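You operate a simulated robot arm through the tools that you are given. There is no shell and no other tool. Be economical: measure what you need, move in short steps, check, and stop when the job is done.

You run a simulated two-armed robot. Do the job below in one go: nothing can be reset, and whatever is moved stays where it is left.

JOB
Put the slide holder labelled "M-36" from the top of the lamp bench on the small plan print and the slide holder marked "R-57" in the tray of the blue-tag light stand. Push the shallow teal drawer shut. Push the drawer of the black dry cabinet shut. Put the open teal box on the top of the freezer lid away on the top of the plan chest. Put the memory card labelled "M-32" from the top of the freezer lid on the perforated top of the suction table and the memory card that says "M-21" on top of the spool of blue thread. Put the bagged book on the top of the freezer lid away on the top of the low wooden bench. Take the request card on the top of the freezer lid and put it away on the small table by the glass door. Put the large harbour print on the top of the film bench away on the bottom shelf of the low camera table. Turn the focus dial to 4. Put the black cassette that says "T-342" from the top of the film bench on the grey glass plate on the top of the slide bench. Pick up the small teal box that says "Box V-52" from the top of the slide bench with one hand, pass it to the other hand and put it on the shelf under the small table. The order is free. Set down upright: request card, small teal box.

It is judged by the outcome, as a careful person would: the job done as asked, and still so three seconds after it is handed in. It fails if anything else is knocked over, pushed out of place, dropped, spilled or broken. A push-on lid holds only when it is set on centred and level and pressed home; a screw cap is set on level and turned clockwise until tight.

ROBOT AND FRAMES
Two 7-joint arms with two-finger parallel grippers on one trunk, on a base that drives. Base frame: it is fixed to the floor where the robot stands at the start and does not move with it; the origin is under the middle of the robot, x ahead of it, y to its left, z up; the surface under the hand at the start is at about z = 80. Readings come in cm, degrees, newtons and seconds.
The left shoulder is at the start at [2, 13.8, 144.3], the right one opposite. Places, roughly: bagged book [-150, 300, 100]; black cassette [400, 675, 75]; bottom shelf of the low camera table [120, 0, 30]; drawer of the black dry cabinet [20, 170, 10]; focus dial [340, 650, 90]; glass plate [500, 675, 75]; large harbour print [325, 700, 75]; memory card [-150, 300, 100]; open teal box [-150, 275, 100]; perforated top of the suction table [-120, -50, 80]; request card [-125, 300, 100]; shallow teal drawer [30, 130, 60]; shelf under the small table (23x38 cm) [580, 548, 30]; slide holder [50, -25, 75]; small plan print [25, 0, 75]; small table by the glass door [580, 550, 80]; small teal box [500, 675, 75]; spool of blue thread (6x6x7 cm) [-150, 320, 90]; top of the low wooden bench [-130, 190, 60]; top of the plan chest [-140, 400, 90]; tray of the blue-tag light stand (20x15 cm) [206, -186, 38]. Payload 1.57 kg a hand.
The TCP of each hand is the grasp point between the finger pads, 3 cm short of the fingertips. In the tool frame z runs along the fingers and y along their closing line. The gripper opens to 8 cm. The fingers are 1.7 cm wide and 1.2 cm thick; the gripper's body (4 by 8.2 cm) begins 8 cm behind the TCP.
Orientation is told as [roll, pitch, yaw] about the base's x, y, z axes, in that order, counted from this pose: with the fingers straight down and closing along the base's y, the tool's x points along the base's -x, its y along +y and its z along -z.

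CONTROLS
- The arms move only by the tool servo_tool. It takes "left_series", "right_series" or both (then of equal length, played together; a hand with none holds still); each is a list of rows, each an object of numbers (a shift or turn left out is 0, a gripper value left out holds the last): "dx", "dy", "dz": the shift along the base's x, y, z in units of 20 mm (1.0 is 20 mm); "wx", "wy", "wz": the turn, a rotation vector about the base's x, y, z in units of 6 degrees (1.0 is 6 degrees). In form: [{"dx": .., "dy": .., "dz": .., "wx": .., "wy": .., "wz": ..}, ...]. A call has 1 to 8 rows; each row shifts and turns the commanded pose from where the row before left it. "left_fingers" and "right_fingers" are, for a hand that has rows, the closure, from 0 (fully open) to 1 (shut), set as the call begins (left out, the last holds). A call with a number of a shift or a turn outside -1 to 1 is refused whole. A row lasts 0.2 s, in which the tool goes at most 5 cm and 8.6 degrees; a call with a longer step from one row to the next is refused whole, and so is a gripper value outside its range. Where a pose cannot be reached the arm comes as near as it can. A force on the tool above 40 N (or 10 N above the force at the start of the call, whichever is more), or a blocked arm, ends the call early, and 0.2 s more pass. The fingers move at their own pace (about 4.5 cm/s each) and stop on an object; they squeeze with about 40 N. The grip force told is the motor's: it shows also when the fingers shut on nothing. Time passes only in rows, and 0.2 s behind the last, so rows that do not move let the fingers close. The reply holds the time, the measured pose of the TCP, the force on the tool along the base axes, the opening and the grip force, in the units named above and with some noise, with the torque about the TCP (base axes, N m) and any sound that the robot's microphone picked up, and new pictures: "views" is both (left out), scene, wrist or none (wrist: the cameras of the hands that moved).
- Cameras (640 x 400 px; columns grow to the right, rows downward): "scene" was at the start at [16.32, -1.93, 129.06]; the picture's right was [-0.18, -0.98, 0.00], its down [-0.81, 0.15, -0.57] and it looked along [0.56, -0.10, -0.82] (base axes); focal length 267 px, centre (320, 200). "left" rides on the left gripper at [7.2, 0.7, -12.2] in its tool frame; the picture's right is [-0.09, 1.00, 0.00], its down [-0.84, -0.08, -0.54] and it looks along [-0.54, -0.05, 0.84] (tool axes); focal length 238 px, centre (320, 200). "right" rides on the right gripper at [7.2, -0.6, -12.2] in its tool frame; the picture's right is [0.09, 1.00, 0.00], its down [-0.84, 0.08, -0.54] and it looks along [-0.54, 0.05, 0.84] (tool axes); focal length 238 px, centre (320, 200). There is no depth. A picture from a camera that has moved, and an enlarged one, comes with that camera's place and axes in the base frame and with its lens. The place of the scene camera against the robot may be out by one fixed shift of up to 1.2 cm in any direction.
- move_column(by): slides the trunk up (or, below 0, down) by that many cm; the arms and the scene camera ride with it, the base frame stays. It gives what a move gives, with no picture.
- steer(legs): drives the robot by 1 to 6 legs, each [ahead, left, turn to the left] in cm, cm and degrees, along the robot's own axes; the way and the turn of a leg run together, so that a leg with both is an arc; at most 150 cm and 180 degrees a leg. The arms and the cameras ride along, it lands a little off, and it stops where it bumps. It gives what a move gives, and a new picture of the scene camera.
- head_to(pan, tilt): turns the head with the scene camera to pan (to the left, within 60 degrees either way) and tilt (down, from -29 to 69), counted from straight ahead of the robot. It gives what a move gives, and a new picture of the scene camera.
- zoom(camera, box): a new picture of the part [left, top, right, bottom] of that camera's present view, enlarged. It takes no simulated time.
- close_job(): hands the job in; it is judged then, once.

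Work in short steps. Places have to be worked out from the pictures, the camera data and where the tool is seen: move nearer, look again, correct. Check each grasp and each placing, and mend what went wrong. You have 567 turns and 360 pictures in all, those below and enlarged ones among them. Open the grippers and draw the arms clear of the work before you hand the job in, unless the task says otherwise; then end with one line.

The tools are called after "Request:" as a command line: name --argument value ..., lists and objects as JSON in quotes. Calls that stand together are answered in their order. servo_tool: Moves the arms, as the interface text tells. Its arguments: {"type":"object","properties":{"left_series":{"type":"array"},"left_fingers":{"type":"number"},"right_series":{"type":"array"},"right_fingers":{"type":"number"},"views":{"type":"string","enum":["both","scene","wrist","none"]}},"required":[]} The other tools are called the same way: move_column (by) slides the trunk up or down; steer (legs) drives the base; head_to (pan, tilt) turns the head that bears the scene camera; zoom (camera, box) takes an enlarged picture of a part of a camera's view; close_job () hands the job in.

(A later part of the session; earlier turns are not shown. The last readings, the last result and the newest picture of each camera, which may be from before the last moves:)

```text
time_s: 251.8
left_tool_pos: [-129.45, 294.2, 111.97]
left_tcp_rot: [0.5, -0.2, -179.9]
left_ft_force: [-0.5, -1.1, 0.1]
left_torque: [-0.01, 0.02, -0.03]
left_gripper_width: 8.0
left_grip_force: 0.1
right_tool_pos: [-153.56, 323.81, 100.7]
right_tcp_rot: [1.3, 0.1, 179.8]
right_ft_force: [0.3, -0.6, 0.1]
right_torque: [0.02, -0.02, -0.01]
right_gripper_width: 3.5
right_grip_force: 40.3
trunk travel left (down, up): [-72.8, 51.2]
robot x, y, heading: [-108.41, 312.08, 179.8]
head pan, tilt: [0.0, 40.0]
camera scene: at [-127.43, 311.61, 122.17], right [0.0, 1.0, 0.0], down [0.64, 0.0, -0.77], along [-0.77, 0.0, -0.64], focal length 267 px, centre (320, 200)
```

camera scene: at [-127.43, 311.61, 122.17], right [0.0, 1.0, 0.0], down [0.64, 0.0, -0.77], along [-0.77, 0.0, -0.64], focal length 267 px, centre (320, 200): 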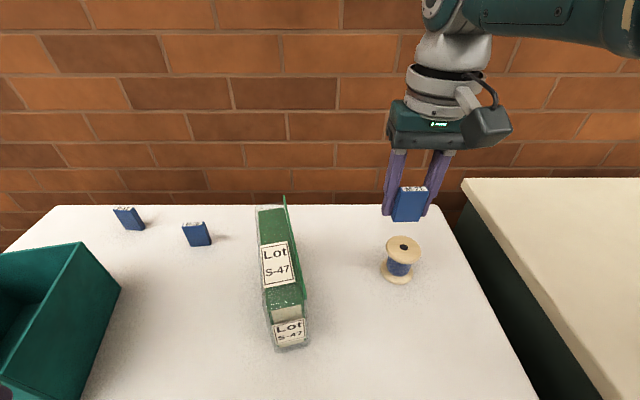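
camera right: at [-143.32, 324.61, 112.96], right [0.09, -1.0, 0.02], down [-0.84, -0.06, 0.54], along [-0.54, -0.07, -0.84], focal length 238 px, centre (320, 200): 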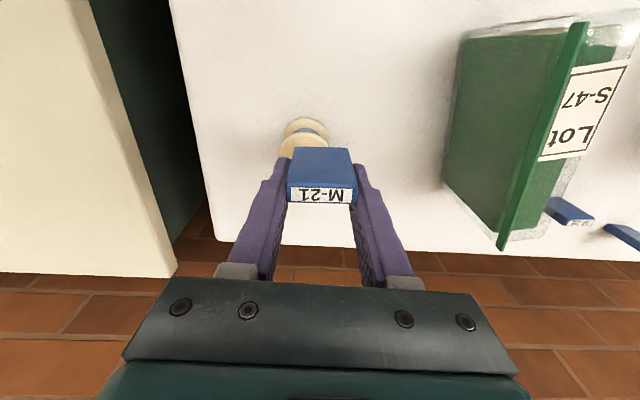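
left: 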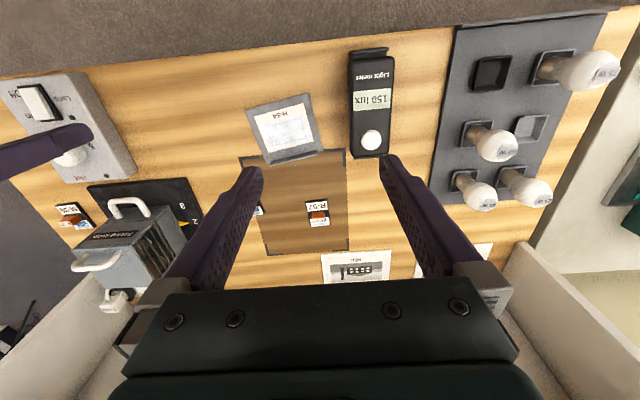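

I correct slightly (+0.8 cm x, +0.6 y, level the roll) and descend until just above the flange.

Request:
servo_tool --right_series '[{"dx": 0.4, "dy": 0.3, "wx": 0.22}, {"dz": -0.8}, {"dz": -0.8}, {"dz": -0.4}, {}]' --views "both"

```text
time_s: 253.0
left_tool_pos: [-129.41, 294.05, 111.88]
left_tcp_rot: [0.4, -0.1, -179.8]
left_ft_force: [-0.1, 0.5, -0.3]
left_torque: [0.0, -0.01, 0.01]
left_gripper_width: 7.98
left_grip_force: 0.1
right_tool_pos: [-152.39, 324.36, 96.84]
right_tcp_rot: [0.1, 0.1, 179.7]
right_ft_force: [-0.8, 0.2, -0.6]
right_torque: [-0.01, 0.03, -0.01]
right_gripper_width: 3.49
right_grip_force: 39.8
right hand out of reach, approached as far as the arm can: row 4
trunk travel left (down, up): [-72.8, 51.2]
robot x, y, heading: [-107.95, 312.21, 179.6]
head pan, tilt: [0.0, 40.0]
camera scene: at [-127.43, 311.6, 122.17], right [0.0, 1.0, 0.0], down [0.64, 0.0, -0.77], along [-0.77, 0.0, -0.64], focal length 267 px, centre (320, 200)
camera right: at [-145.08, 325.05, 109.16], right [0.09, -1.0, 0.0], down [-0.84, -0.07, 0.54], along [-0.54, -0.05, -0.84], focal length 238 px, centre (320, 200)
```

scene: 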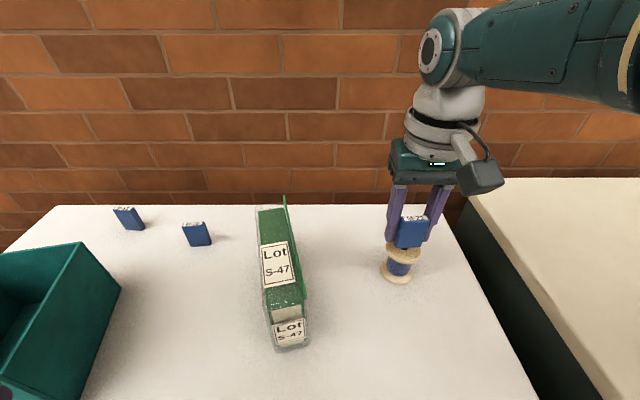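
right: 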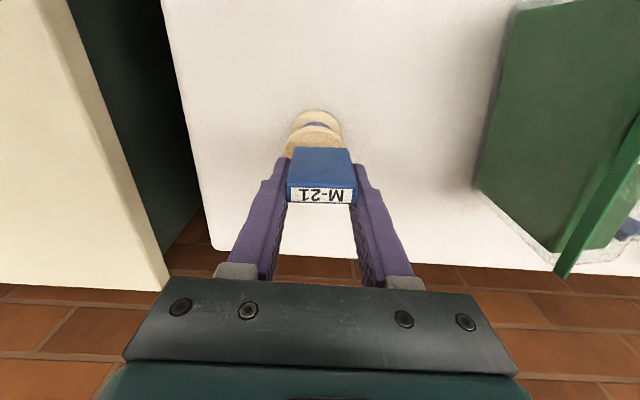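

Request:
zoom --camera "scene" --box '[360, 200, 460, 300]'

Request:
zoom --camera "right" --box '[260, 90, 380, 220]'

```text
4.00 times, centred on (410, 250) of scene
camera zoom: at [-127.43, 311.6, 122.17], right [0.0, 1.0, 0.0], down [0.64, 0.0, -0.77], along [-0.77, 0.0, -0.64], focal length 1067 px, centre (-40, 0)
```

zoom: 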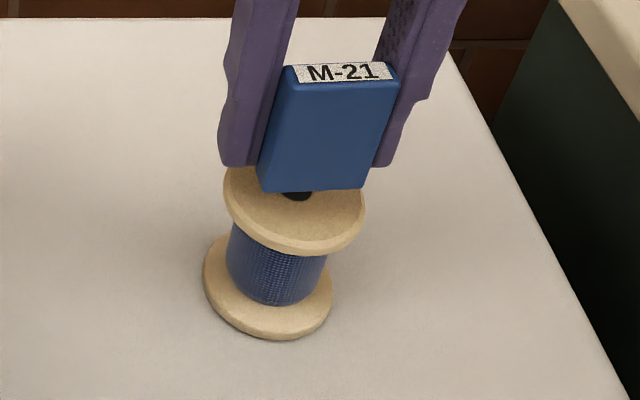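

```text
3.08 times, centred on (320, 155) of right
camera zoom: at [-145.08, 325.05, 109.16], right [0.09, -1.0, 0.0], down [-0.84, -0.07, 0.54], along [-0.54, -0.05, -0.84], focal length 733 px, centre (320, 338)
```

zoom: 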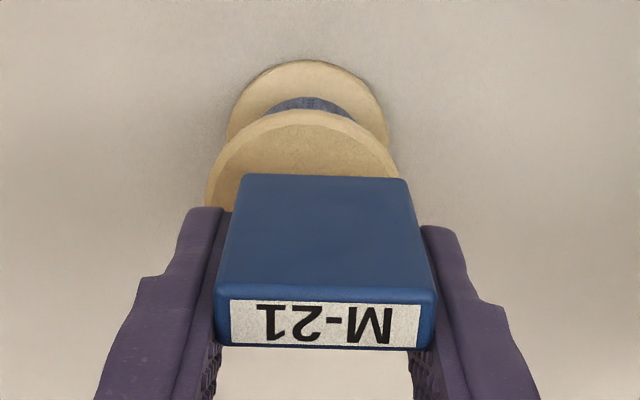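

Centring is good to half a centimetre; I need a bit more reach, so I drive 2 cm ahead and take back 1.6 cm with the arm.

Request:
steer --legs '[[2, 0, 0]]'

Request:
servo_tool --right_series '[{"dx": 0.75}, {}]' --views "none"

```text
time_s: 253.8
left_tool_pos: [-131.41, 294.1, 111.93]
left_tcp_rot: [0.4, 0.0, -179.8]
left_ft_force: [0.4, -0.1, 0.2]
left_torque: [0.0, 0.0, 0.0]
left_gripper_width: 8.0
left_grip_force: 0.1
right_tool_pos: [-154.43, 324.5, 96.94]
right_tcp_rot: [0.0, 0.1, 179.7]
right_ft_force: [-0.3, -0.3, 1.0]
right_torque: [0.01, -0.02, 0.03]
right_gripper_width: 3.5
right_grip_force: 39.8
trunk travel left (down, up): [-72.8, 51.2]
robot x, y, heading: [-110.23, 312.1, 179.9]
head pan, tilt: [0.0, 40.0]
camera scene: at [-129.4, 311.61, 122.17], right [0.0, 1.0, 0.0], down [0.64, 0.0, -0.77], along [-0.77, 0.0, -0.64], focal length 267 px, centre (320, 200)
```

scene: 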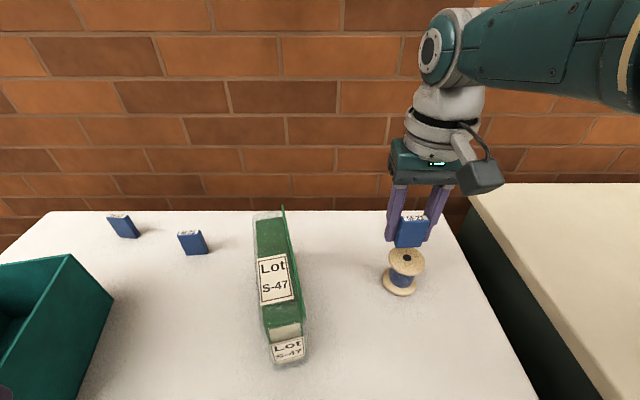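

```text
time_s: 254.4
left_tool_pos: [-131.37, 294.11, 111.95]
left_tcp_rot: [0.5, -0.1, -179.8]
left_ft_force: [-0.6, -0.7, -0.2]
left_torque: [0.02, 0.02, -0.01]
left_gripper_width: 7.99
left_grip_force: 0.0
right_tool_pos: [-152.76, 324.47, 96.89]
right_tcp_rot: [0.0, 0.0, 179.8]
right_ft_force: [0.6, -0.4, -0.7]
right_torque: [0.0, 0.0, -0.03]
right_gripper_width: 3.5
right_grip_force: 39.4
trunk travel left (down, up): [-72.8, 51.2]
robot x, y, heading: [-110.4, 312.19, 179.7]
head pan, tilt: [0.0, 40.0]
```

Now I lower in tiny steps to contact.

Request:
servo_tool --right_series '[{"dz": -0.25}, {"dz": -0.15}, {"dz": -0.1}, {}]' --views "none"

```text
time_s: 255.4
left_tool_pos: [-131.34, 294.2, 111.79]
left_tcp_rot: [0.3, -0.1, -179.8]
left_ft_force: [-0.1, 0.0, 0.9]
left_torque: [0.04, -0.02, -0.02]
left_gripper_width: 8.02
left_grip_force: 0.1
right_tool_pos: [-152.86, 324.42, 95.93]
right_tcp_rot: [0.1, 0.2, 179.7]
right_ft_force: [0.4, 0.0, -0.2]
right_torque: [0.02, 0.01, -0.01]
right_gripper_width: 3.5
right_grip_force: 39.8
trunk travel left (down, up): [-72.8, 51.2]
robot x, y, heading: [-110.07, 312.24, 179.8]
head pan, tilt: [0.0, 40.0]
```

Request:
servo_tool --right_series '[{"dz": -0.12}, {"dz": -0.1}, {}]' --views "none"

```text
time_s: 256.2
left_tool_pos: [-131.32, 294.1, 111.92]
left_tcp_rot: [0.4, -0.1, -179.8]
left_ft_force: [-0.3, 0.4, -0.1]
left_torque: [-0.01, -0.01, -0.01]
left_gripper_width: 8.02
left_grip_force: 0.1
right_tool_pos: [-152.84, 324.37, 95.45]
right_tcp_rot: [0.0, 0.2, 179.9]
right_ft_force: [-0.4, 1.0, -0.4]
right_torque: [-0.04, -0.03, 0.0]
right_gripper_width: 3.51
right_grip_force: 40.4
trunk travel left (down, up): [-72.8, 51.2]
robot x, y, heading: [-110.29, 312.02, 179.8]
head pan, tilt: [0.0, 40.0]
```

Request:
servo_tool --right_series '[{"dz": -0.12}, {"dz": -0.1}, {}]' --views "none"

Request:
zoom --camera "scene" --box '[360, 200, 460, 310]'

```text
time_s: 257.0
left_tool_pos: [-131.34, 294.31, 111.98]
left_tcp_rot: [0.4, -0.1, -179.8]
left_ft_force: [-0.8, -0.7, -0.5]
left_torque: [0.01, 0.0, -0.02]
left_gripper_width: 8.01
left_grip_force: 0.0
right_tool_pos: [-152.77, 324.46, 94.91]
right_tcp_rot: [0.0, 0.1, 179.8]
right_ft_force: [0.1, 0.6, -0.1]
right_torque: [0.0, 0.01, -0.03]
right_gripper_width: 3.51
right_grip_force: 40.1
trunk travel left (down, up): [-72.8, 51.2]
robot x, y, heading: [-110.18, 312.1, 179.6]
head pan, tilt: [0.0, 40.0]
```

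```text
3.64 times, centred on (410, 255) of scene
camera zoom: at [-129.4, 311.61, 122.17], right [0.0, 1.0, 0.0], down [0.64, 0.0, -0.77], along [-0.77, 0.0, -0.64], focal length 970 px, centre (-7, 0)
```

zoom: 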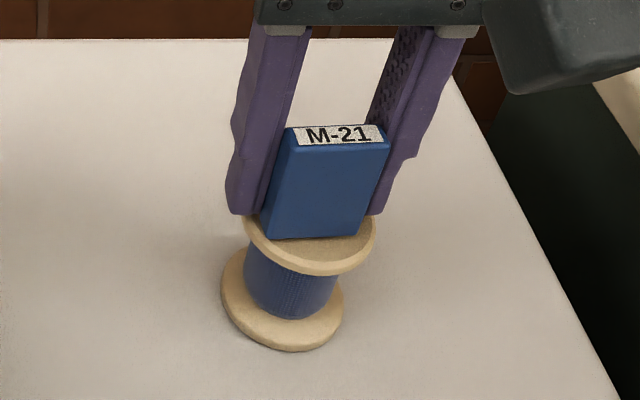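

Request:
servo_tool --right_series '[{"dz": -0.1}, {"dz": -0.1}, {"dz": -0.1}, {}]' --views "none"

```text
time_s: 258.0
left_tool_pos: [-131.31, 294.13, 111.93]
left_tcp_rot: [0.4, -0.1, -179.7]
left_ft_force: [-0.4, 0.2, -0.3]
left_torque: [0.06, -0.03, -0.03]
left_gripper_width: 8.0
left_grip_force: 0.1
right_tool_pos: [-153.09, 324.47, 94.64]
right_tcp_rot: [0.1, -0.1, 179.9]
right_ft_force: [9.2, -1.6, 34.1]
right_torque: [-0.11, -0.62, -0.06]
right_gripper_width: 3.5
right_grip_force: 39.9
trunk travel left (down, up): [-72.8, 51.2]
robot x, y, heading: [-110.07, 312.33, 179.8]
head pan, tilt: [0.0, 40.0]
```

Contact with the flange. I relieve, open a little, and rise straight up.

Request:
servo_tool --right_series '[{"dz": 0.1}, {}, {}]' --right_fingers 0.35 --views "none"

Request:
servo_tool --right_series '[{"dz": 0.5}, {"dz": 1}, {"dz": 1}, {"dz": 1}, {"dz": 1}]' --views "both"

```text
time_s: 258.8
left_tool_pos: [-131.57, 294.15, 111.96]
left_tcp_rot: [0.3, -0.2, -179.8]
left_ft_force: [-0.3, 0.5, -0.6]
left_torque: [-0.03, 0.01, -0.02]
left_gripper_width: 8.01
left_grip_force: 0.2
right_tool_pos: [-153.04, 324.47, 94.72]
right_tcp_rot: [0.0, -0.1, 179.8]
right_ft_force: [-1.9, -0.7, 12.6]
right_torque: [0.3, 0.05, 0.06]
right_gripper_width: 5.13
right_grip_force: 0.1
trunk travel left (down, up): [-72.8, 51.2]
robot x, y, heading: [-110.33, 312.24, 179.9]
head pan, tilt: [0.0, 40.0]
```

```text
time_s: 260.0
left_tool_pos: [-131.36, 294.11, 111.98]
left_tcp_rot: [0.4, -0.1, -179.8]
left_ft_force: [-0.6, -0.7, 0.4]
left_torque: [0.0, 0.0, -0.03]
left_gripper_width: 7.99
left_grip_force: 0.1
right_tool_pos: [-152.76, 324.66, 103.61]
right_tcp_rot: [0.0, 0.2, 179.9]
right_ft_force: [-0.5, 0.2, 0.0]
right_torque: [0.01, 0.0, 0.01]
right_gripper_width: 5.19
right_grip_force: 0.1
trunk travel left (down, up): [-72.8, 51.2]
robot x, y, heading: [-110.16, 312.05, 179.6]
head pan, tilt: [0.0, 40.0]
camera scene: at [-129.4, 311.61, 122.17], right [0.0, 1.0, 0.0], down [0.64, 0.0, -0.77], along [-0.77, 0.0, -0.64], focal length 267 px, centre (320, 200)
camera right: at [-145.5, 325.18, 115.92], right [0.09, -1.0, 0.0], down [-0.84, -0.08, 0.54], along [-0.54, -0.05, -0.84], focal length 238 px, centre (320, 200)
```

scene: 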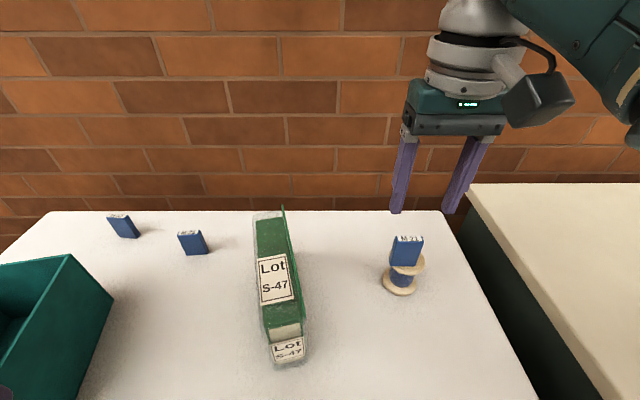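
right: 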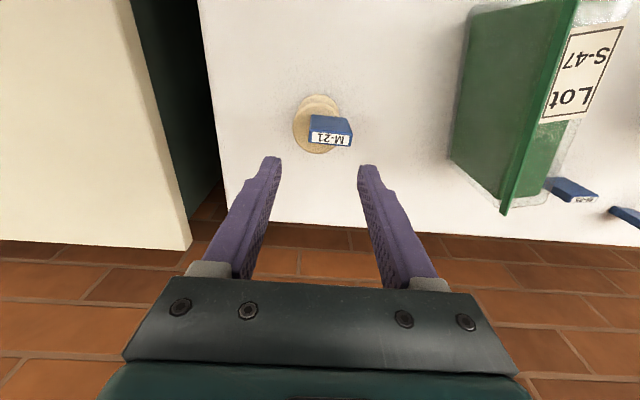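

M-21 stands on the spool. Next the bagged book, right in front of the left hand; I view it from the left wrist.

Request:
servo_tool --left_series '[{"dx": 0.5}]' --views "wrist"

Request:
zoom --camera "scene" --box '[230, 195, 450, 375]'

```text
time_s: 260.4
left_tool_pos: [-131.33, 294.24, 111.9]
left_tcp_rot: [0.3, -0.2, -179.7]
left_ft_force: [1.1, 0.4, -0.8]
left_torque: [-0.03, 0.01, 0.02]
left_gripper_width: 7.99
left_grip_force: 0.2
left hand out of reach, approached as far as the arm can: row 1
right_tool_pos: [-152.61, 324.7, 103.67]
right_tcp_rot: [0.1, 0.2, 179.9]
right_ft_force: [0.2, -0.1, -0.4]
right_torque: [-0.03, 0.03, -0.01]
right_gripper_width: 5.22
right_grip_force: 0.0
trunk travel left (down, up): [-72.8, 51.2]
robot x, y, heading: [-110.12, 312.29, 179.5]
head pan, tilt: [0.0, 40.0]
camera left: at [-123.98, 293.61, 124.17], right [-0.09, -1.0, 0.01], down [-0.84, 0.08, 0.54], along [-0.54, 0.04, -0.84], focal length 238 px, centre (320, 200)
```

left: 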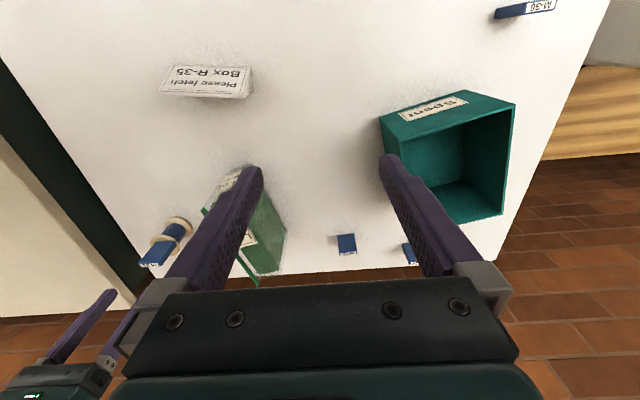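

```text
2.22 times, centred on (340, 285) of scene
camera zoom: at [-129.4, 311.61, 122.17], right [0.0, 1.0, 0.0], down [0.64, 0.0, -0.77], along [-0.77, 0.0, -0.64], focal length 593 px, centre (276, 11)
```

zoom: 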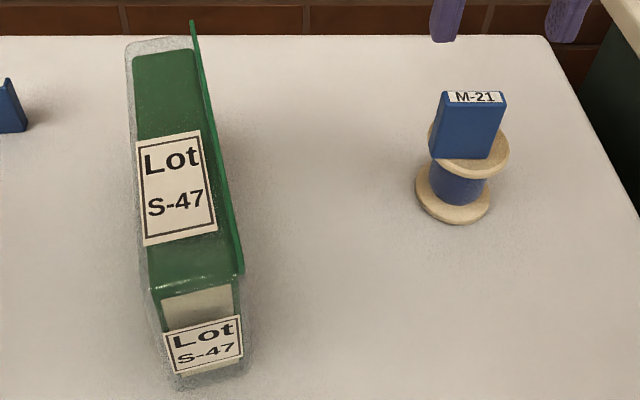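

The book is about 14×4×12 cm, centred near (-149.5,306.3), turned ~14°. I first draw the right hand up and back, then bring the left over the book with matching yaw.

Request:
servo_tool --right_series '[{"dz": 1}, {"dx": 0.5, "dz": 0.5}, {"dx": 1}, {"dx": 1}, {"dx": 1}, {"dx": 1}, {"dx": 1}, {"dx": 1}]' --left_series '[{}, {}, {"dx": -1, "dy": 0.8, "wz": 0.4}, {"dx": -1, "dy": 0.8, "wz": 0.4}, {"dx": -1, "dy": 0.8, "wz": 0.4}, {"dx": -1, "dy": 0.9, "wz": 0.4}, {"dx": -1, "dy": 0.9, "wz": 0.4}, {"dx": -1, "dy": 0.9, "wz": 0.4}]' --views "none"

Request:
servo_tool --left_series '[{"dx": -1, "dy": 0.6}, {"dx": -1, "dy": 0.5}, {"dx": -0.8}]' --views "both"

```text
time_s: 262.4
left_tool_pos: [-143.39, 304.28, 111.99]
left_tcp_rot: [0.4, -0.2, -165.3]
left_ft_force: [-0.7, -0.3, 0.4]
left_torque: [0.03, 0.0, -0.03]
left_gripper_width: 8.01
left_grip_force: 0.1
right_tool_pos: [-143.86, 328.35, 101.99]
right_tcp_rot: [-4.4, -1.0, 177.7]
right_ft_force: [0.4, -0.4, -1.0]
right_torque: [-0.01, 0.01, 0.0]
right_gripper_width: 5.18
right_grip_force: 0.1
right hand out of reach, approached as far as the arm can: row 4, 5, 6, 7, 8
trunk travel left (down, up): [-72.8, 51.2]
robot x, y, heading: [-110.24, 312.02, 179.7]
head pan, tilt: [0.0, 40.0]
stopped in row 8 (right hand): the arm was blocked; the commanded pose is now the measured one
```

```text
time_s: 263.2
left_tool_pos: [-149.06, 306.52, 112.0]
left_tcp_rot: [0.4, -0.2, -165.4]
left_ft_force: [0.5, -0.3, 0.1]
left_torque: [-0.04, 0.04, 0.01]
left_gripper_width: 8.04
left_grip_force: 0.0
right_tool_pos: [-143.82, 328.42, 101.82]
right_tcp_rot: [-4.1, -1.0, 177.6]
right_ft_force: [0.2, 0.1, 0.4]
right_torque: [-0.04, -0.03, 0.02]
right_gripper_width: 5.22
right_grip_force: 0.0
trunk travel left (down, up): [-72.8, 51.2]
robot x, y, heading: [-110.06, 312.15, 179.8]
head pan, tilt: [0.0, 40.0]
camera scene: at [-129.4, 311.61, 122.17], right [0.0, 1.0, 0.0], down [0.64, 0.0, -0.77], along [-0.77, 0.0, -0.64], focal length 267 px, centre (320, 200)
camera left: at [-141.76, 307.87, 124.24], right [0.16, -0.99, 0.01], down [-0.83, -0.13, 0.54], along [-0.54, -0.09, -0.84], focal length 238 px, centre (320, 200)
```

scene: 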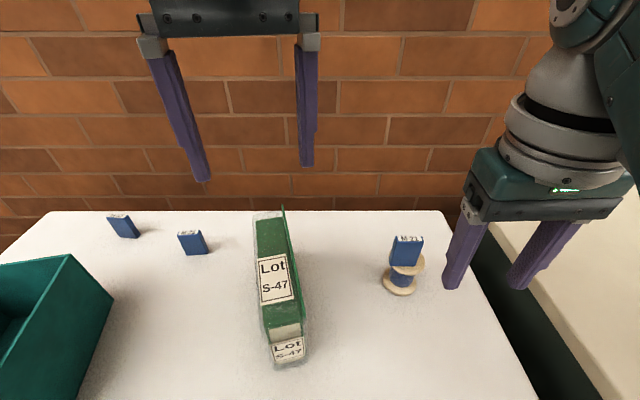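
left: 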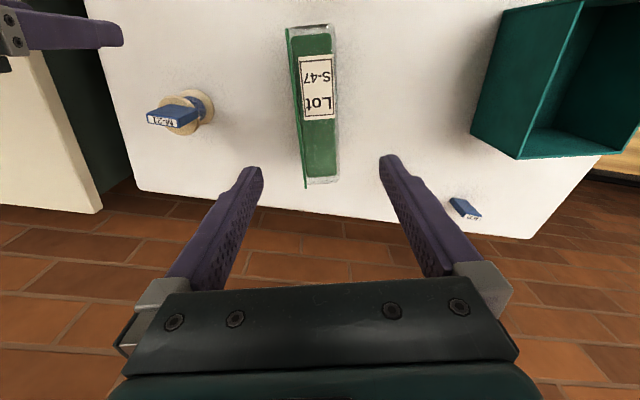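

The book sits centred between the left fingers. I lower the left hand to z≈93.

Request:
servo_tool --left_series '[{"dz": -1}, {"dz": -1}, {"dz": -1}, {"dz": -1}, {"dz": -1}, {"dz": -1}, {}]' --views "wrist"

```text
time_s: 264.8
left_tool_pos: [-148.92, 306.37, 100.08]
left_tcp_rot: [0.4, -0.1, -165.3]
left_ft_force: [-1.1, -0.2, -0.6]
left_torque: [0.05, -0.01, 0.03]
left_gripper_width: 8.02
left_grip_force: 0.0
right_tool_pos: [-143.86, 328.34, 101.85]
right_tcp_rot: [-4.3, -0.9, 177.6]
right_ft_force: [0.4, -0.4, 0.1]
right_torque: [-0.02, 0.03, 0.03]
right_gripper_width: 5.22
right_grip_force: 0.0
trunk travel left (down, up): [-72.8, 51.2]
robot x, y, heading: [-110.38, 312.54, 179.5]
head pan, tilt: [0.0, 40.0]
camera left: at [-141.63, 307.7, 112.24], right [0.16, -0.99, 0.01], down [-0.83, -0.13, 0.54], along [-0.54, -0.1, -0.84], focal length 238 px, centre (320, 200)
```

left: 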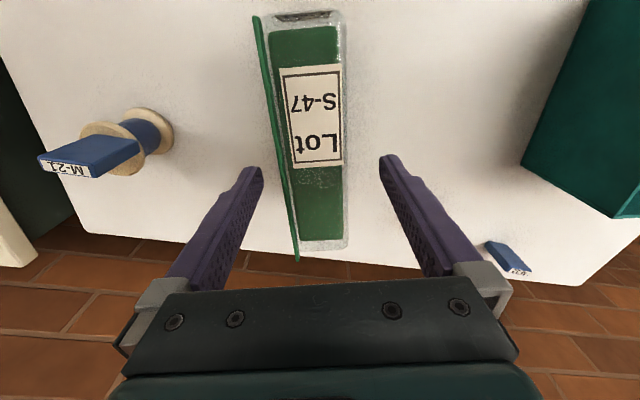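

I shift 0.5 cm toward the flap side and lower to grip height.

Request:
servo_tool --left_series '[{"dy": 0.25}, {"dz": -1}, {"dz": -1}, {"dz": -1}, {"dz": -0.6}, {}]' --views "wrist"

```text
time_s: 266.2
left_tool_pos: [-148.86, 306.87, 92.81]
left_tcp_rot: [0.4, -0.1, -165.4]
left_ft_force: [-0.4, 0.0, -0.1]
left_torque: [-0.02, 0.01, 0.0]
left_gripper_width: 7.99
left_grip_force: 0.0
right_tool_pos: [-143.81, 328.41, 101.77]
right_tcp_rot: [-4.2, -0.9, 177.7]
right_ft_force: [-0.1, 0.9, -1.1]
right_torque: [0.01, 0.03, 0.01]
right_gripper_width: 5.21
right_grip_force: 0.1
trunk travel left (down, up): [-72.8, 51.2]
robot x, y, heading: [-110.39, 312.09, 179.8]
head pan, tilt: [0.0, 40.0]
camera left: at [-141.63, 308.21, 105.11], right [0.16, -0.99, 0.01], down [-0.83, -0.13, 0.54], along [-0.54, -0.1, -0.84], focal length 238 px, centre (320, 200)
```

left: 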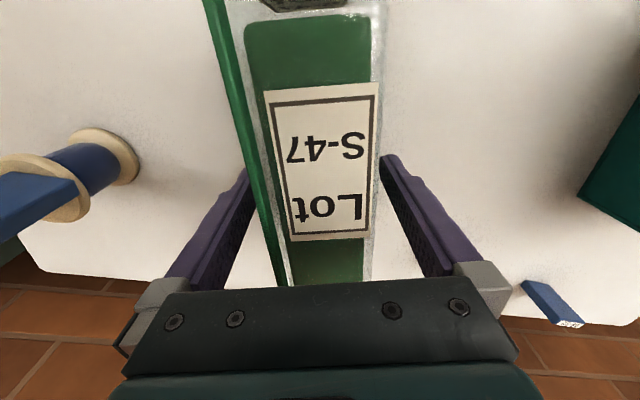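

Fingers straddle the book. Close.

Request:
servo_tool --left_series '[{}, {}, {}, {}]' --left_fingers 1 --views "none"

Request:
servo_tool --left_series '[{"dz": 1}, {"dz": 1}, {"dz": 1}, {"dz": 1}]' --views "both"

```text
time_s: 267.2
left_tool_pos: [-148.82, 306.92, 92.95]
left_tcp_rot: [0.5, -0.1, -165.4]
left_ft_force: [-0.1, -0.6, 0.0]
left_torque: [0.05, -0.05, -0.13]
left_gripper_width: 4.81
left_grip_force: 32.8
right_tool_pos: [-143.84, 328.32, 101.74]
right_tcp_rot: [-4.3, -0.9, 177.7]
right_ft_force: [-0.4, -0.2, -0.4]
right_torque: [0.01, -0.03, 0.01]
right_gripper_width: 5.19
right_grip_force: 0.0
trunk travel left (down, up): [-72.8, 51.2]
robot x, y, heading: [-110.13, 312.11, 180.0]
head pan, tilt: [0.0, 40.0]
```

```text
time_s: 268.2
left_tool_pos: [-149.04, 306.78, 100.81]
left_tcp_rot: [0.6, -0.1, -165.3]
left_ft_force: [0.0, -0.4, -5.6]
left_torque: [0.02, 0.04, 0.0]
left_gripper_width: 4.79
left_grip_force: 39.9
right_tool_pos: [-143.83, 328.35, 101.71]
right_tcp_rot: [-4.2, -0.9, 177.6]
right_ft_force: [1.3, -0.7, 0.3]
right_torque: [-0.03, -0.03, 0.01]
right_gripper_width: 5.18
right_grip_force: 0.1
trunk travel left (down, up): [-72.8, 51.2]
robot x, y, heading: [-110.41, 311.97, 179.9]
head pan, tilt: [0.0, 40.0]
camera scene: at [-129.37, 311.61, 122.16], right [0.0, 1.0, 0.0], down [0.64, 0.0, -0.77], along [-0.77, 0.0, -0.64], focal length 267 px, centre (320, 200)
camera left: at [-141.65, 308.32, 113.04], right [0.16, -0.99, 0.01], down [-0.83, -0.13, 0.54], along [-0.53, -0.1, -0.84], focal length 238 px, centre (320, 200)
```

scene: 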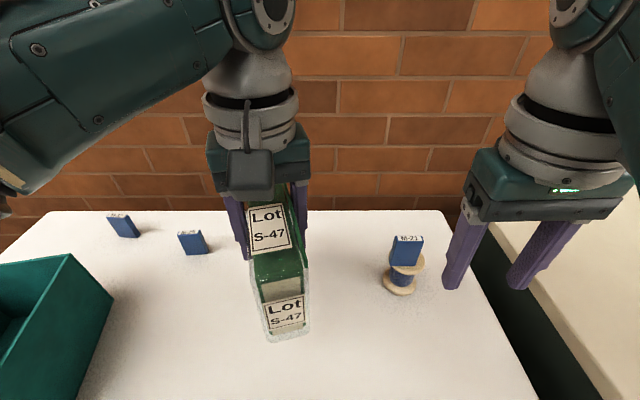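
left: 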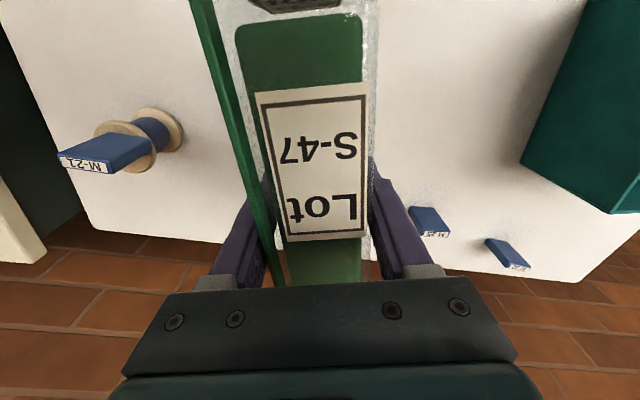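

Book held (≈0.56 kg). I raise the trunk 14 cm, back out 50 cm, and go south to the wooden bench.

Request:
move_column --by 14

Request:
steer --legs '[[-50, 0, 0], [0, 112, 0]]'

Request:
head_to --pan 5 --tilt 45

```text
time_s: 269.9
left_tool_pos: [-148.94, 306.93, 114.78]
left_tcp_rot: [0.6, -0.1, -165.3]
left_ft_force: [-0.3, -0.6, -5.3]
left_torque: [-0.01, 0.02, -0.02]
left_gripper_width: 4.81
left_grip_force: 40.0
right_tool_pos: [-143.77, 328.41, 115.76]
right_tcp_rot: [-4.3, -0.9, 177.7]
right_ft_force: [-0.5, -0.6, -0.3]
right_torque: [-0.03, -0.04, 0.0]
right_gripper_width: 5.21
right_grip_force: 0.1
trunk travel left (down, up): [-86.8, 37.2]
robot x, y, heading: [-110.13, 311.93, 179.8]
head pan, tilt: [0.0, 40.0]
```

```text
time_s: 278.1
left_tool_pos: [-98.24, 195.54, 114.76]
left_tcp_rot: [0.5, -0.1, -165.3]
left_ft_force: [-0.1, -0.3, -5.3]
left_torque: [-0.02, 0.02, 0.01]
left_gripper_width: 4.78
left_grip_force: 39.9
right_tool_pos: [-93.04, 216.77, 115.72]
right_tcp_rot: [-4.3, -0.9, 177.8]
right_ft_force: [-0.3, 0.0, 0.5]
right_torque: [0.0, 0.0, -0.01]
right_gripper_width: 5.22
right_grip_force: 0.0
trunk travel left (down, up): [-86.8, 37.2]
robot x, y, heading: [-59.72, 200.49, 180.0]
head pan, tilt: [0.0, 40.0]
camera scene: at [-78.69, 200.12, 136.16], right [0.0, 1.0, 0.0], down [0.64, 0.0, -0.77], along [-0.77, 0.0, -0.64], focal length 267 px, centre (320, 200)
```

scene: 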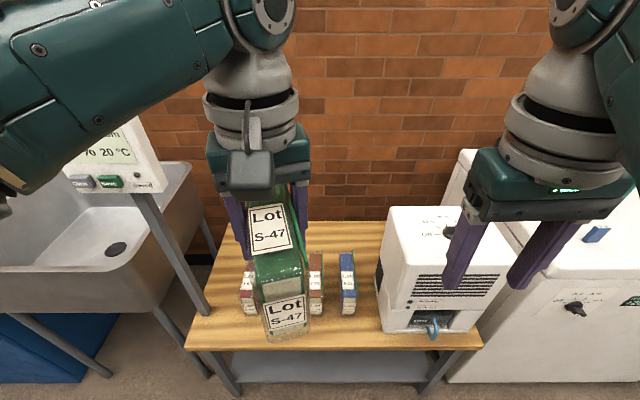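

```text
time_s: 278.8
left_tool_pos: [-98.14, 195.57, 114.85]
left_tcp_rot: [0.5, -0.1, -165.3]
left_ft_force: [0.3, -0.1, -5.7]
left_torque: [0.01, 0.02, 0.02]
left_gripper_width: 4.8
left_grip_force: 40.2
right_tool_pos: [-93.09, 217.04, 115.78]
right_tcp_rot: [-4.5, -0.9, 177.6]
right_ft_force: [-0.9, -0.1, -0.2]
right_torque: [0.01, -0.02, 0.06]
right_gripper_width: 5.21
right_grip_force: 0.1
trunk travel left (down, up): [-86.8, 37.2]
robot x, y, heading: [-59.63, 200.78, 179.9]
head pan, tilt: [5.0, 45.0]
camera scene: at [-78.29, 199.41, 135.44], right [-0.08, 1.0, 0.0], down [0.7, 0.06, -0.71], along [-0.7, -0.06, -0.71], focal length 267 px, centre (320, 200)
```

scene: 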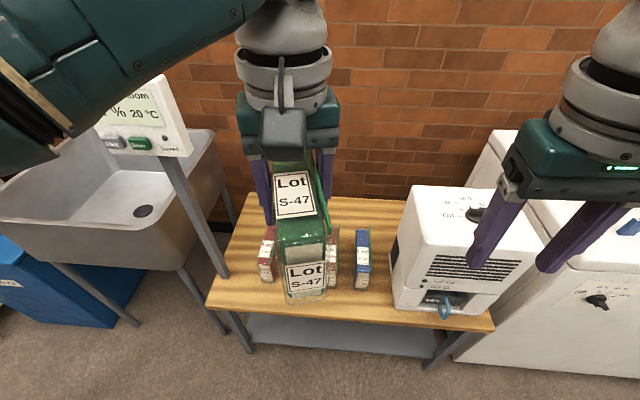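

Bench top z≈60 with three boxed books and a machine; there seems to be a gap between the red and brown ones. I look with the left wrist camera.

Request:
zoom --camera "left" --box '[0, 0, 640, 400]'

Request:
zoom --camera "right" --box '[0, 0, 640, 400]'

```text
1.00 times, centred on (320, 200) of left (not enlarged: the box is as wide or as high as the picture)
camera zoom: at [-90.95, 196.83, 127.01], right [0.16, -0.99, 0.01], down [-0.83, -0.13, 0.54], along [-0.53, -0.1, -0.84], focal length 238 px, centre (320, 200)
```

zoom: 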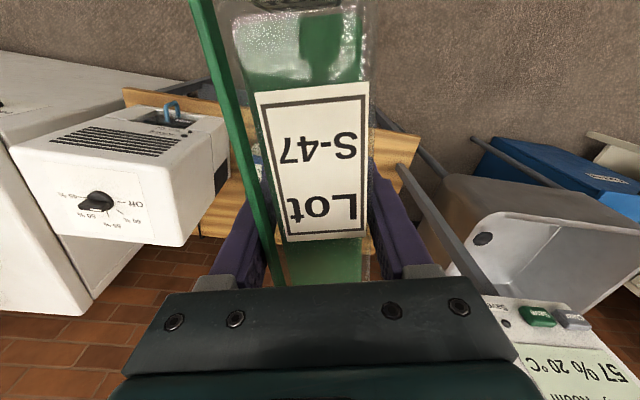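

```text
1.00 times, centred on (320, 200) of right (not enlarged: the box is as wide or as high as the picture)
camera zoom: at [-85.67, 216.35, 127.91], right [0.05, -1.0, -0.08], down [-0.83, -0.08, 0.55], along [-0.55, 0.04, -0.83], focal length 238 px, centre (320, 200)
```

zoom: 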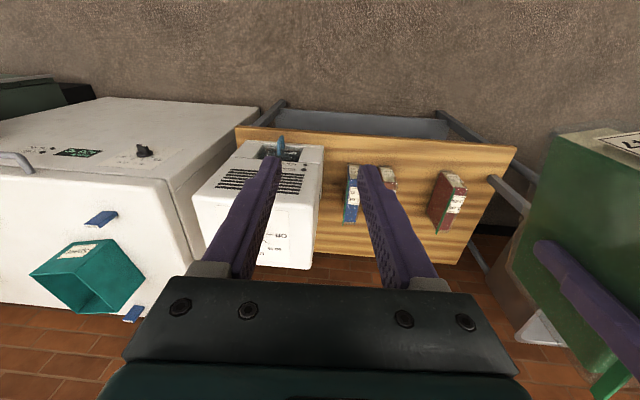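

The gap between red (ends y≈186) and brown (starts ≈198) fits the book. To keep the right hand clear of the machine I lower and retract it first, and un-yaw the left hand.

Request:
servo_tool --right_series '[{"dz": -1}, {"dz": -1}, {"dz": -1}, {"dz": -1}, {"dz": -1, "dx": 0.5}, {"dx": 1}, {"dx": 1}, {"dx": 1}]' --left_series '[{"wz": -0.4}, {"wz": -0.4}, {"wz": -0.4}, {"wz": -0.4}, {"wz": -0.4}, {"wz": -0.4}, {}, {}]' --views "none"

```text
time_s: 280.6
left_tool_pos: [-98.19, 195.61, 114.71]
left_tcp_rot: [0.5, -0.1, -179.8]
left_ft_force: [0.4, 0.1, -5.4]
left_torque: [-0.01, 0.03, 0.01]
left_gripper_width: 4.79
left_grip_force: 40.3
right_tool_pos: [-86.2, 217.49, 105.9]
right_tcp_rot: [-5.0, -1.3, 177.5]
right_ft_force: [-0.5, 0.1, 0.7]
right_torque: [0.01, -0.01, 0.01]
right_gripper_width: 5.18
right_grip_force: 0.0
trunk travel left (down, up): [-86.8, 37.2]
robot x, y, heading: [-60.05, 200.48, 179.9]
head pan, tilt: [5.0, 45.0]
```

Request:
servo_tool --right_series '[{"dz": -1, "wx": -0.4}, {"dz": -1, "wx": -0.4}, {"dx": 1}, {"dx": 1}, {"dx": 1}, {"dx": 0.5}]' --views "none"

```text
time_s: 282.0
left_tool_pos: [-98.32, 195.5, 114.75]
left_tcp_rot: [0.6, -0.2, -179.7]
left_ft_force: [-0.5, -0.4, -4.9]
left_torque: [-0.04, 0.03, 0.0]
left_gripper_width: 4.78
left_grip_force: 39.9
right_tool_pos: [-79.06, 216.85, 101.83]
right_tcp_rot: [0.6, -0.7, 177.7]
right_ft_force: [0.7, -0.8, 1.0]
right_torque: [-0.01, -0.01, -0.01]
right_gripper_width: 5.2
right_grip_force: 0.0
trunk travel left (down, up): [-86.8, 37.2]
robot x, y, heading: [-59.45, 200.5, 179.9]
head pan, tilt: [5.0, 45.0]
```

Right hand tucked. I drive 24 cm ahead and 3.5 cm left, then lower the trunk partly and check.

Request:
steer --legs '[[24, 3.5, 0]]'

Request:
move_column --by -28

Request:
head_to --pan 10 --tilt 50

```text
time_s: 283.8
left_tool_pos: [-122.29, 192.11, 114.6]
left_tcp_rot: [0.4, -0.1, -179.6]
left_ft_force: [0.7, -0.4, -4.9]
left_torque: [-0.01, 0.0, -0.01]
left_gripper_width: 4.8
left_grip_force: 40.1
right_tool_pos: [-103.06, 213.56, 101.82]
right_tcp_rot: [0.4, -0.7, 177.7]
right_ft_force: [0.0, 0.5, 0.3]
right_torque: [0.02, 0.02, 0.01]
right_gripper_width: 5.19
right_grip_force: 0.0
trunk travel left (down, up): [-86.8, 37.2]
robot x, y, heading: [-83.42, 197.24, 179.8]
head pan, tilt: [5.0, 45.0]
camera scene: at [-102.26, 195.96, 135.43], right [-0.09, 1.0, 0.0], down [0.7, 0.06, -0.71], along [-0.7, -0.06, -0.71], focal length 267 px, centre (320, 200)
```

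scene: 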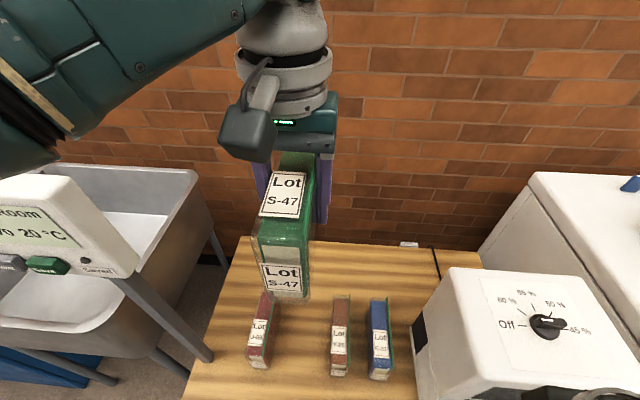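

```text
time_s: 286.6
left_tool_pos: [-122.17, 191.99, 86.65]
left_tcp_rot: [0.5, -0.1, -179.8]
left_ft_force: [-0.1, -0.8, -4.8]
left_torque: [0.0, -0.03, 0.01]
left_gripper_width: 4.79
left_grip_force: 40.1
right_tool_pos: [-103.07, 213.52, 73.8]
right_tcp_rot: [0.7, -0.8, 177.7]
right_ft_force: [0.1, 0.2, -0.4]
right_torque: [0.02, 0.0, -0.02]
right_gripper_width: 5.23
right_grip_force: 0.1
trunk travel left (down, up): [-58.8, 65.2]
robot x, y, heading: [-83.69, 197.34, 179.8]
head pan, tilt: [5.0, 45.0]
```

```text
time_s: 287.3
left_tool_pos: [-122.27, 192.04, 86.83]
left_tcp_rot: [0.5, -0.1, -179.8]
left_ft_force: [-0.2, 0.0, -4.8]
left_torque: [-0.01, 0.01, 0.01]
left_gripper_width: 4.8
left_grip_force: 40.3
right_tool_pos: [-103.0, 213.6, 73.84]
right_tcp_rot: [0.6, -0.7, 177.6]
right_ft_force: [0.4, -0.2, -0.9]
right_torque: [0.0, 0.03, -0.01]
right_gripper_width: 5.18
right_grip_force: 0.0
trunk travel left (down, up): [-58.8, 65.2]
robot x, y, heading: [-83.59, 196.97, 179.6]
head pan, tilt: [10.0, 50.0]
camera scene: at [-101.74, 195.34, 106.75], right [-0.17, 0.99, 0.0], down [0.75, 0.13, -0.64], along [-0.63, -0.11, -0.77], focal length 267 px, centre (320, 200)
```

scene: 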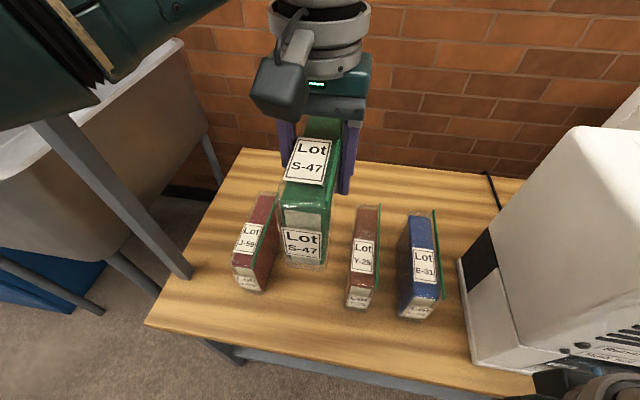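

A clear gap between the J-59 (red) and Y-25 (brown) books. I shift 2 cm left, lower the trunk 9 cm more, then lower by arm.

Request:
servo_tool --left_series '[{"dy": -0.6}, {"dy": -0.4}]' --views "none"

Request:
move_column --by -9

Request:
servo_tool --left_series '[{"dz": -1}, {"dz": -1}, {"dz": -1}, {}]' --views "scene"

```text
time_s: 287.9
left_tool_pos: [-122.22, 190.06, 86.71]
left_tcp_rot: [0.3, -0.1, -179.7]
left_ft_force: [-0.1, -0.2, -5.3]
left_torque: [-0.01, 0.01, -0.01]
left_gripper_width: 4.79
left_grip_force: 40.4
right_tool_pos: [-103.07, 213.46, 73.95]
right_tcp_rot: [0.6, -0.6, 177.7]
right_ft_force: [-0.5, 0.1, -0.5]
right_torque: [0.01, -0.02, -0.02]
right_gripper_width: 5.2
right_grip_force: 0.1
trunk travel left (down, up): [-58.8, 65.2]
robot x, y, heading: [-83.43, 197.61, 179.9]
head pan, tilt: [10.0, 50.0]
```

```text
time_s: 289.1
left_tool_pos: [-122.23, 190.11, 77.72]
left_tcp_rot: [0.6, -0.1, -179.6]
left_ft_force: [0.1, -0.1, -4.8]
left_torque: [0.02, 0.03, -0.02]
left_gripper_width: 4.8
left_grip_force: 39.9
right_tool_pos: [-103.09, 213.58, 64.72]
right_tcp_rot: [0.7, -0.7, 177.7]
right_ft_force: [0.1, 0.0, 0.0]
right_torque: [-0.01, -0.02, -0.03]
right_gripper_width: 5.21
right_grip_force: 0.1
trunk travel left (down, up): [-49.8, 74.2]
robot x, y, heading: [-83.49, 197.51, 179.9]
head pan, tilt: [10.0, 50.0]
```

```text
time_s: 290.1
left_tool_pos: [-122.06, 189.99, 71.68]
left_tcp_rot: [0.5, -0.2, -179.7]
left_ft_force: [0.7, -0.6, -5.2]
left_torque: [-0.03, 0.01, 0.0]
left_gripper_width: 4.81
left_grip_force: 39.9
right_tool_pos: [-103.17, 213.42, 64.83]
right_tcp_rot: [0.7, -0.7, 177.6]
right_ft_force: [-0.2, -0.6, 0.0]
right_torque: [-0.06, 0.01, -0.04]
right_gripper_width: 5.21
right_grip_force: 0.1
trunk travel left (down, up): [-49.8, 74.2]
robot x, y, heading: [-83.52, 197.43, 180.1]
head pan, tilt: [10.0, 50.0]
camera scene: at [-101.74, 195.33, 97.74], right [-0.17, 0.99, 0.0], down [0.75, 0.13, -0.64], along [-0.63, -0.11, -0.77], focal length 267 px, centre (320, 200)
```

scene: 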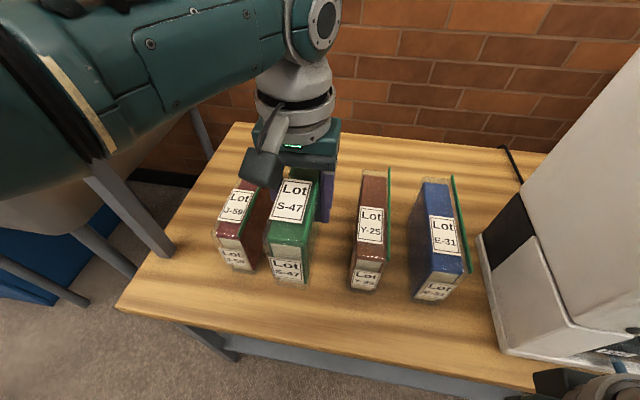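

My book is nearer the red one; I shift it 1.6 cm right and lower until contact.

Request:
servo_tool --left_series '[{"dy": 0.8}, {"dz": -0.8}, {"dz": -0.6}, {"dz": -0.3}, {}]' --views "none"

```text
time_s: 291.3
left_tool_pos: [-122.15, 191.66, 68.31]
left_tcp_rot: [0.3, -0.1, -179.7]
left_ft_force: [-0.5, -0.2, -5.5]
left_torque: [-0.02, -0.01, -0.03]
left_gripper_width: 4.76
left_grip_force: 40.1
right_tool_pos: [-103.06, 213.54, 64.81]
right_tcp_rot: [0.6, -0.7, 177.7]
right_ft_force: [0.0, 0.0, -0.2]
right_torque: [-0.05, 0.0, 0.0]
right_gripper_width: 5.21
right_grip_force: 0.1
trunk travel left (down, up): [-49.8, 74.2]
robot x, y, heading: [-83.71, 197.38, 179.8]
head pan, tilt: [10.0, 50.0]
```

Request:
servo_tool --left_series '[{"dz": -0.2}, {"dz": -0.2}, {"dz": -0.15}, {}]' --views "none"

```text
time_s: 292.3
left_tool_pos: [-122.23, 191.67, 67.25]
left_tcp_rot: [0.5, 0.0, -179.6]
left_ft_force: [-0.2, -0.4, -5.3]
left_torque: [0.01, -0.01, -0.01]
left_gripper_width: 4.83
left_grip_force: 40.0
right_tool_pos: [-103.06, 213.4, 64.79]
right_tcp_rot: [0.6, -0.8, 177.6]
right_ft_force: [-0.1, -1.0, -0.9]
right_torque: [0.01, 0.02, -0.01]
right_gripper_width: 5.2
right_grip_force: 0.0
trunk travel left (down, up): [-49.8, 74.2]
robot x, y, heading: [-83.29, 197.09, 179.9]
head pan, tilt: [10.0, 50.0]
```

Request:
servo_tool --left_series '[{"dz": -0.2}, {"dz": -0.2}, {"dz": -0.2}, {}]' --views "scene"

```text
time_s: 293.3
left_tool_pos: [-121.79, 191.42, 66.37]
left_tcp_rot: [0.5, -0.1, -179.7]
left_ft_force: [-0.1, 0.5, -5.3]
left_torque: [0.01, -0.01, 0.01]
left_gripper_width: 4.81
left_grip_force: 40.4
left hand out of reach, approached as far as the arm can: row 2
right_tool_pos: [-103.07, 213.5, 64.8]
right_tcp_rot: [0.5, -0.7, 177.6]
right_ft_force: [-0.2, 0.6, -0.5]
right_torque: [-0.02, 0.02, 0.01]
right_gripper_width: 5.21
right_grip_force: 0.0
trunk travel left (down, up): [-49.8, 74.2]
robot x, y, heading: [-83.19, 197.1, 179.9]
head pan, tilt: [10.0, 50.0]
camera scene: at [-101.73, 195.34, 97.74], right [-0.17, 0.99, 0.0], down [0.75, 0.13, -0.64], along [-0.63, -0.11, -0.77], focal length 267 px, centre (320, 200)
```

scene: 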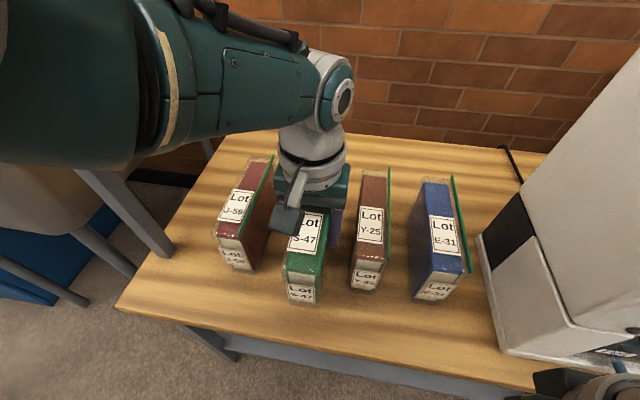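

At the arm's limit; I pull 1.6 cm back toward me and continue down.

Request:
servo_tool --left_series '[{"dx": 0.5}, {"dx": 0.4}, {"dz": -0.2}, {"dz": -0.2}, {"dz": -0.1}, {}]' --views "none"

```text
time_s: 294.7
left_tool_pos: [-120.09, 191.47, 65.21]
left_tcp_rot: [0.6, -0.1, -179.7]
left_ft_force: [0.6, -0.8, -5.3]
left_torque: [0.02, -0.02, -0.03]
left_gripper_width: 4.77
left_grip_force: 39.9
right_tool_pos: [-102.99, 213.49, 64.79]
right_tcp_rot: [0.5, -0.7, 177.8]
right_ft_force: [-0.1, -0.4, 0.3]
right_torque: [0.0, -0.01, 0.0]
right_gripper_width: 5.23
right_grip_force: 0.2
trunk travel left (down, up): [-49.8, 74.2]
robot x, y, heading: [-83.61, 197.27, 180.1]
head pan, tilt: [10.0, 50.0]
```

Request:
servo_tool --left_series '[{"dx": 0.3, "dz": -0.2}, {"dz": -0.2}, {"dz": -0.2}, {"dz": -0.2}, {}]' --views "none"

```text
time_s: 295.9
left_tool_pos: [-119.38, 191.42, 63.46]
left_tcp_rot: [0.5, 0.0, -179.6]
left_ft_force: [0.5, -0.6, -5.5]
left_torque: [-0.01, 0.03, 0.01]
left_gripper_width: 4.78
left_grip_force: 40.1
right_tool_pos: [-103.12, 213.53, 64.83]
right_tcp_rot: [0.5, -0.7, 177.7]
right_ft_force: [0.3, 0.0, -0.5]
right_torque: [0.0, -0.03, -0.05]
right_gripper_width: 5.22
right_grip_force: 0.1
trunk travel left (down, up): [-49.8, 74.2]
robot x, y, heading: [-83.6, 197.1, 180.1]
head pan, tilt: [10.0, 50.0]
```

Request:
move_column --by -1.2

Request:
servo_tool --left_series '[{"dz": -0.2}, {"dz": -0.2}, {}]' --views "scene"

```text
time_s: 296.5
left_tool_pos: [-119.9, 191.52, 62.51]
left_tcp_rot: [0.4, -0.4, -179.7]
left_ft_force: [1.5, 0.1, 22.6]
left_torque: [0.64, 0.55, -0.04]
left_gripper_width: 4.77
left_grip_force: 40.2
right_tool_pos: [-103.22, 213.4, 63.61]
right_tcp_rot: [0.6, -0.8, 177.8]
right_ft_force: [0.4, 0.2, 0.2]
right_torque: [0.04, 0.0, -0.01]
right_gripper_width: 5.19
right_grip_force: 0.0
trunk travel left (down, up): [-48.6, 75.4]
robot x, y, heading: [-83.41, 197.52, 179.8]
head pan, tilt: [10.0, 50.0]
```

```text
time_s: 297.3
left_tool_pos: [-119.69, 191.4, 61.9]
left_tcp_rot: [0.4, -0.5, -179.7]
left_ft_force: [-5.2, 2.6, 22.7]
left_torque: [0.87, 0.28, 0.08]
left_gripper_width: 4.78
left_grip_force: 39.9
left hand out of reach, approached as far as the arm can: row 2
right_tool_pos: [-103.43, 213.56, 63.6]
right_tcp_rot: [0.5, -0.8, 177.6]
right_ft_force: [-0.4, -0.1, -0.1]
right_torque: [-0.01, 0.01, 0.03]
right_gripper_width: 5.19
right_grip_force: 0.0
trunk travel left (down, up): [-48.6, 75.4]
robot x, y, heading: [-83.27, 197.27, 179.9]
head pan, tilt: [10.0, 50.0]
camera scene: at [-102.06, 195.4, 96.61], right [-0.17, 0.99, 0.0], down [0.75, 0.13, -0.65], along [-0.64, -0.11, -0.76], focal length 267 px, centre (320, 200)
```

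scene: 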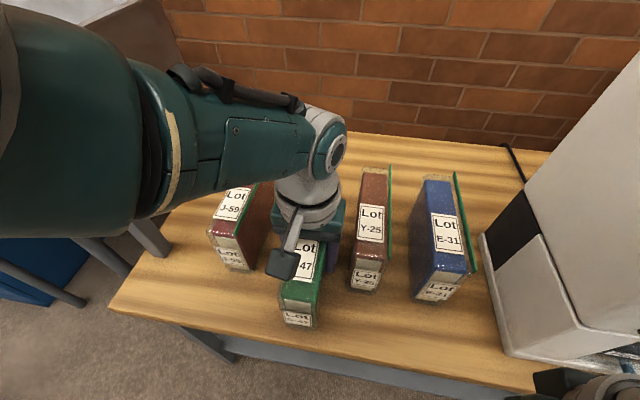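

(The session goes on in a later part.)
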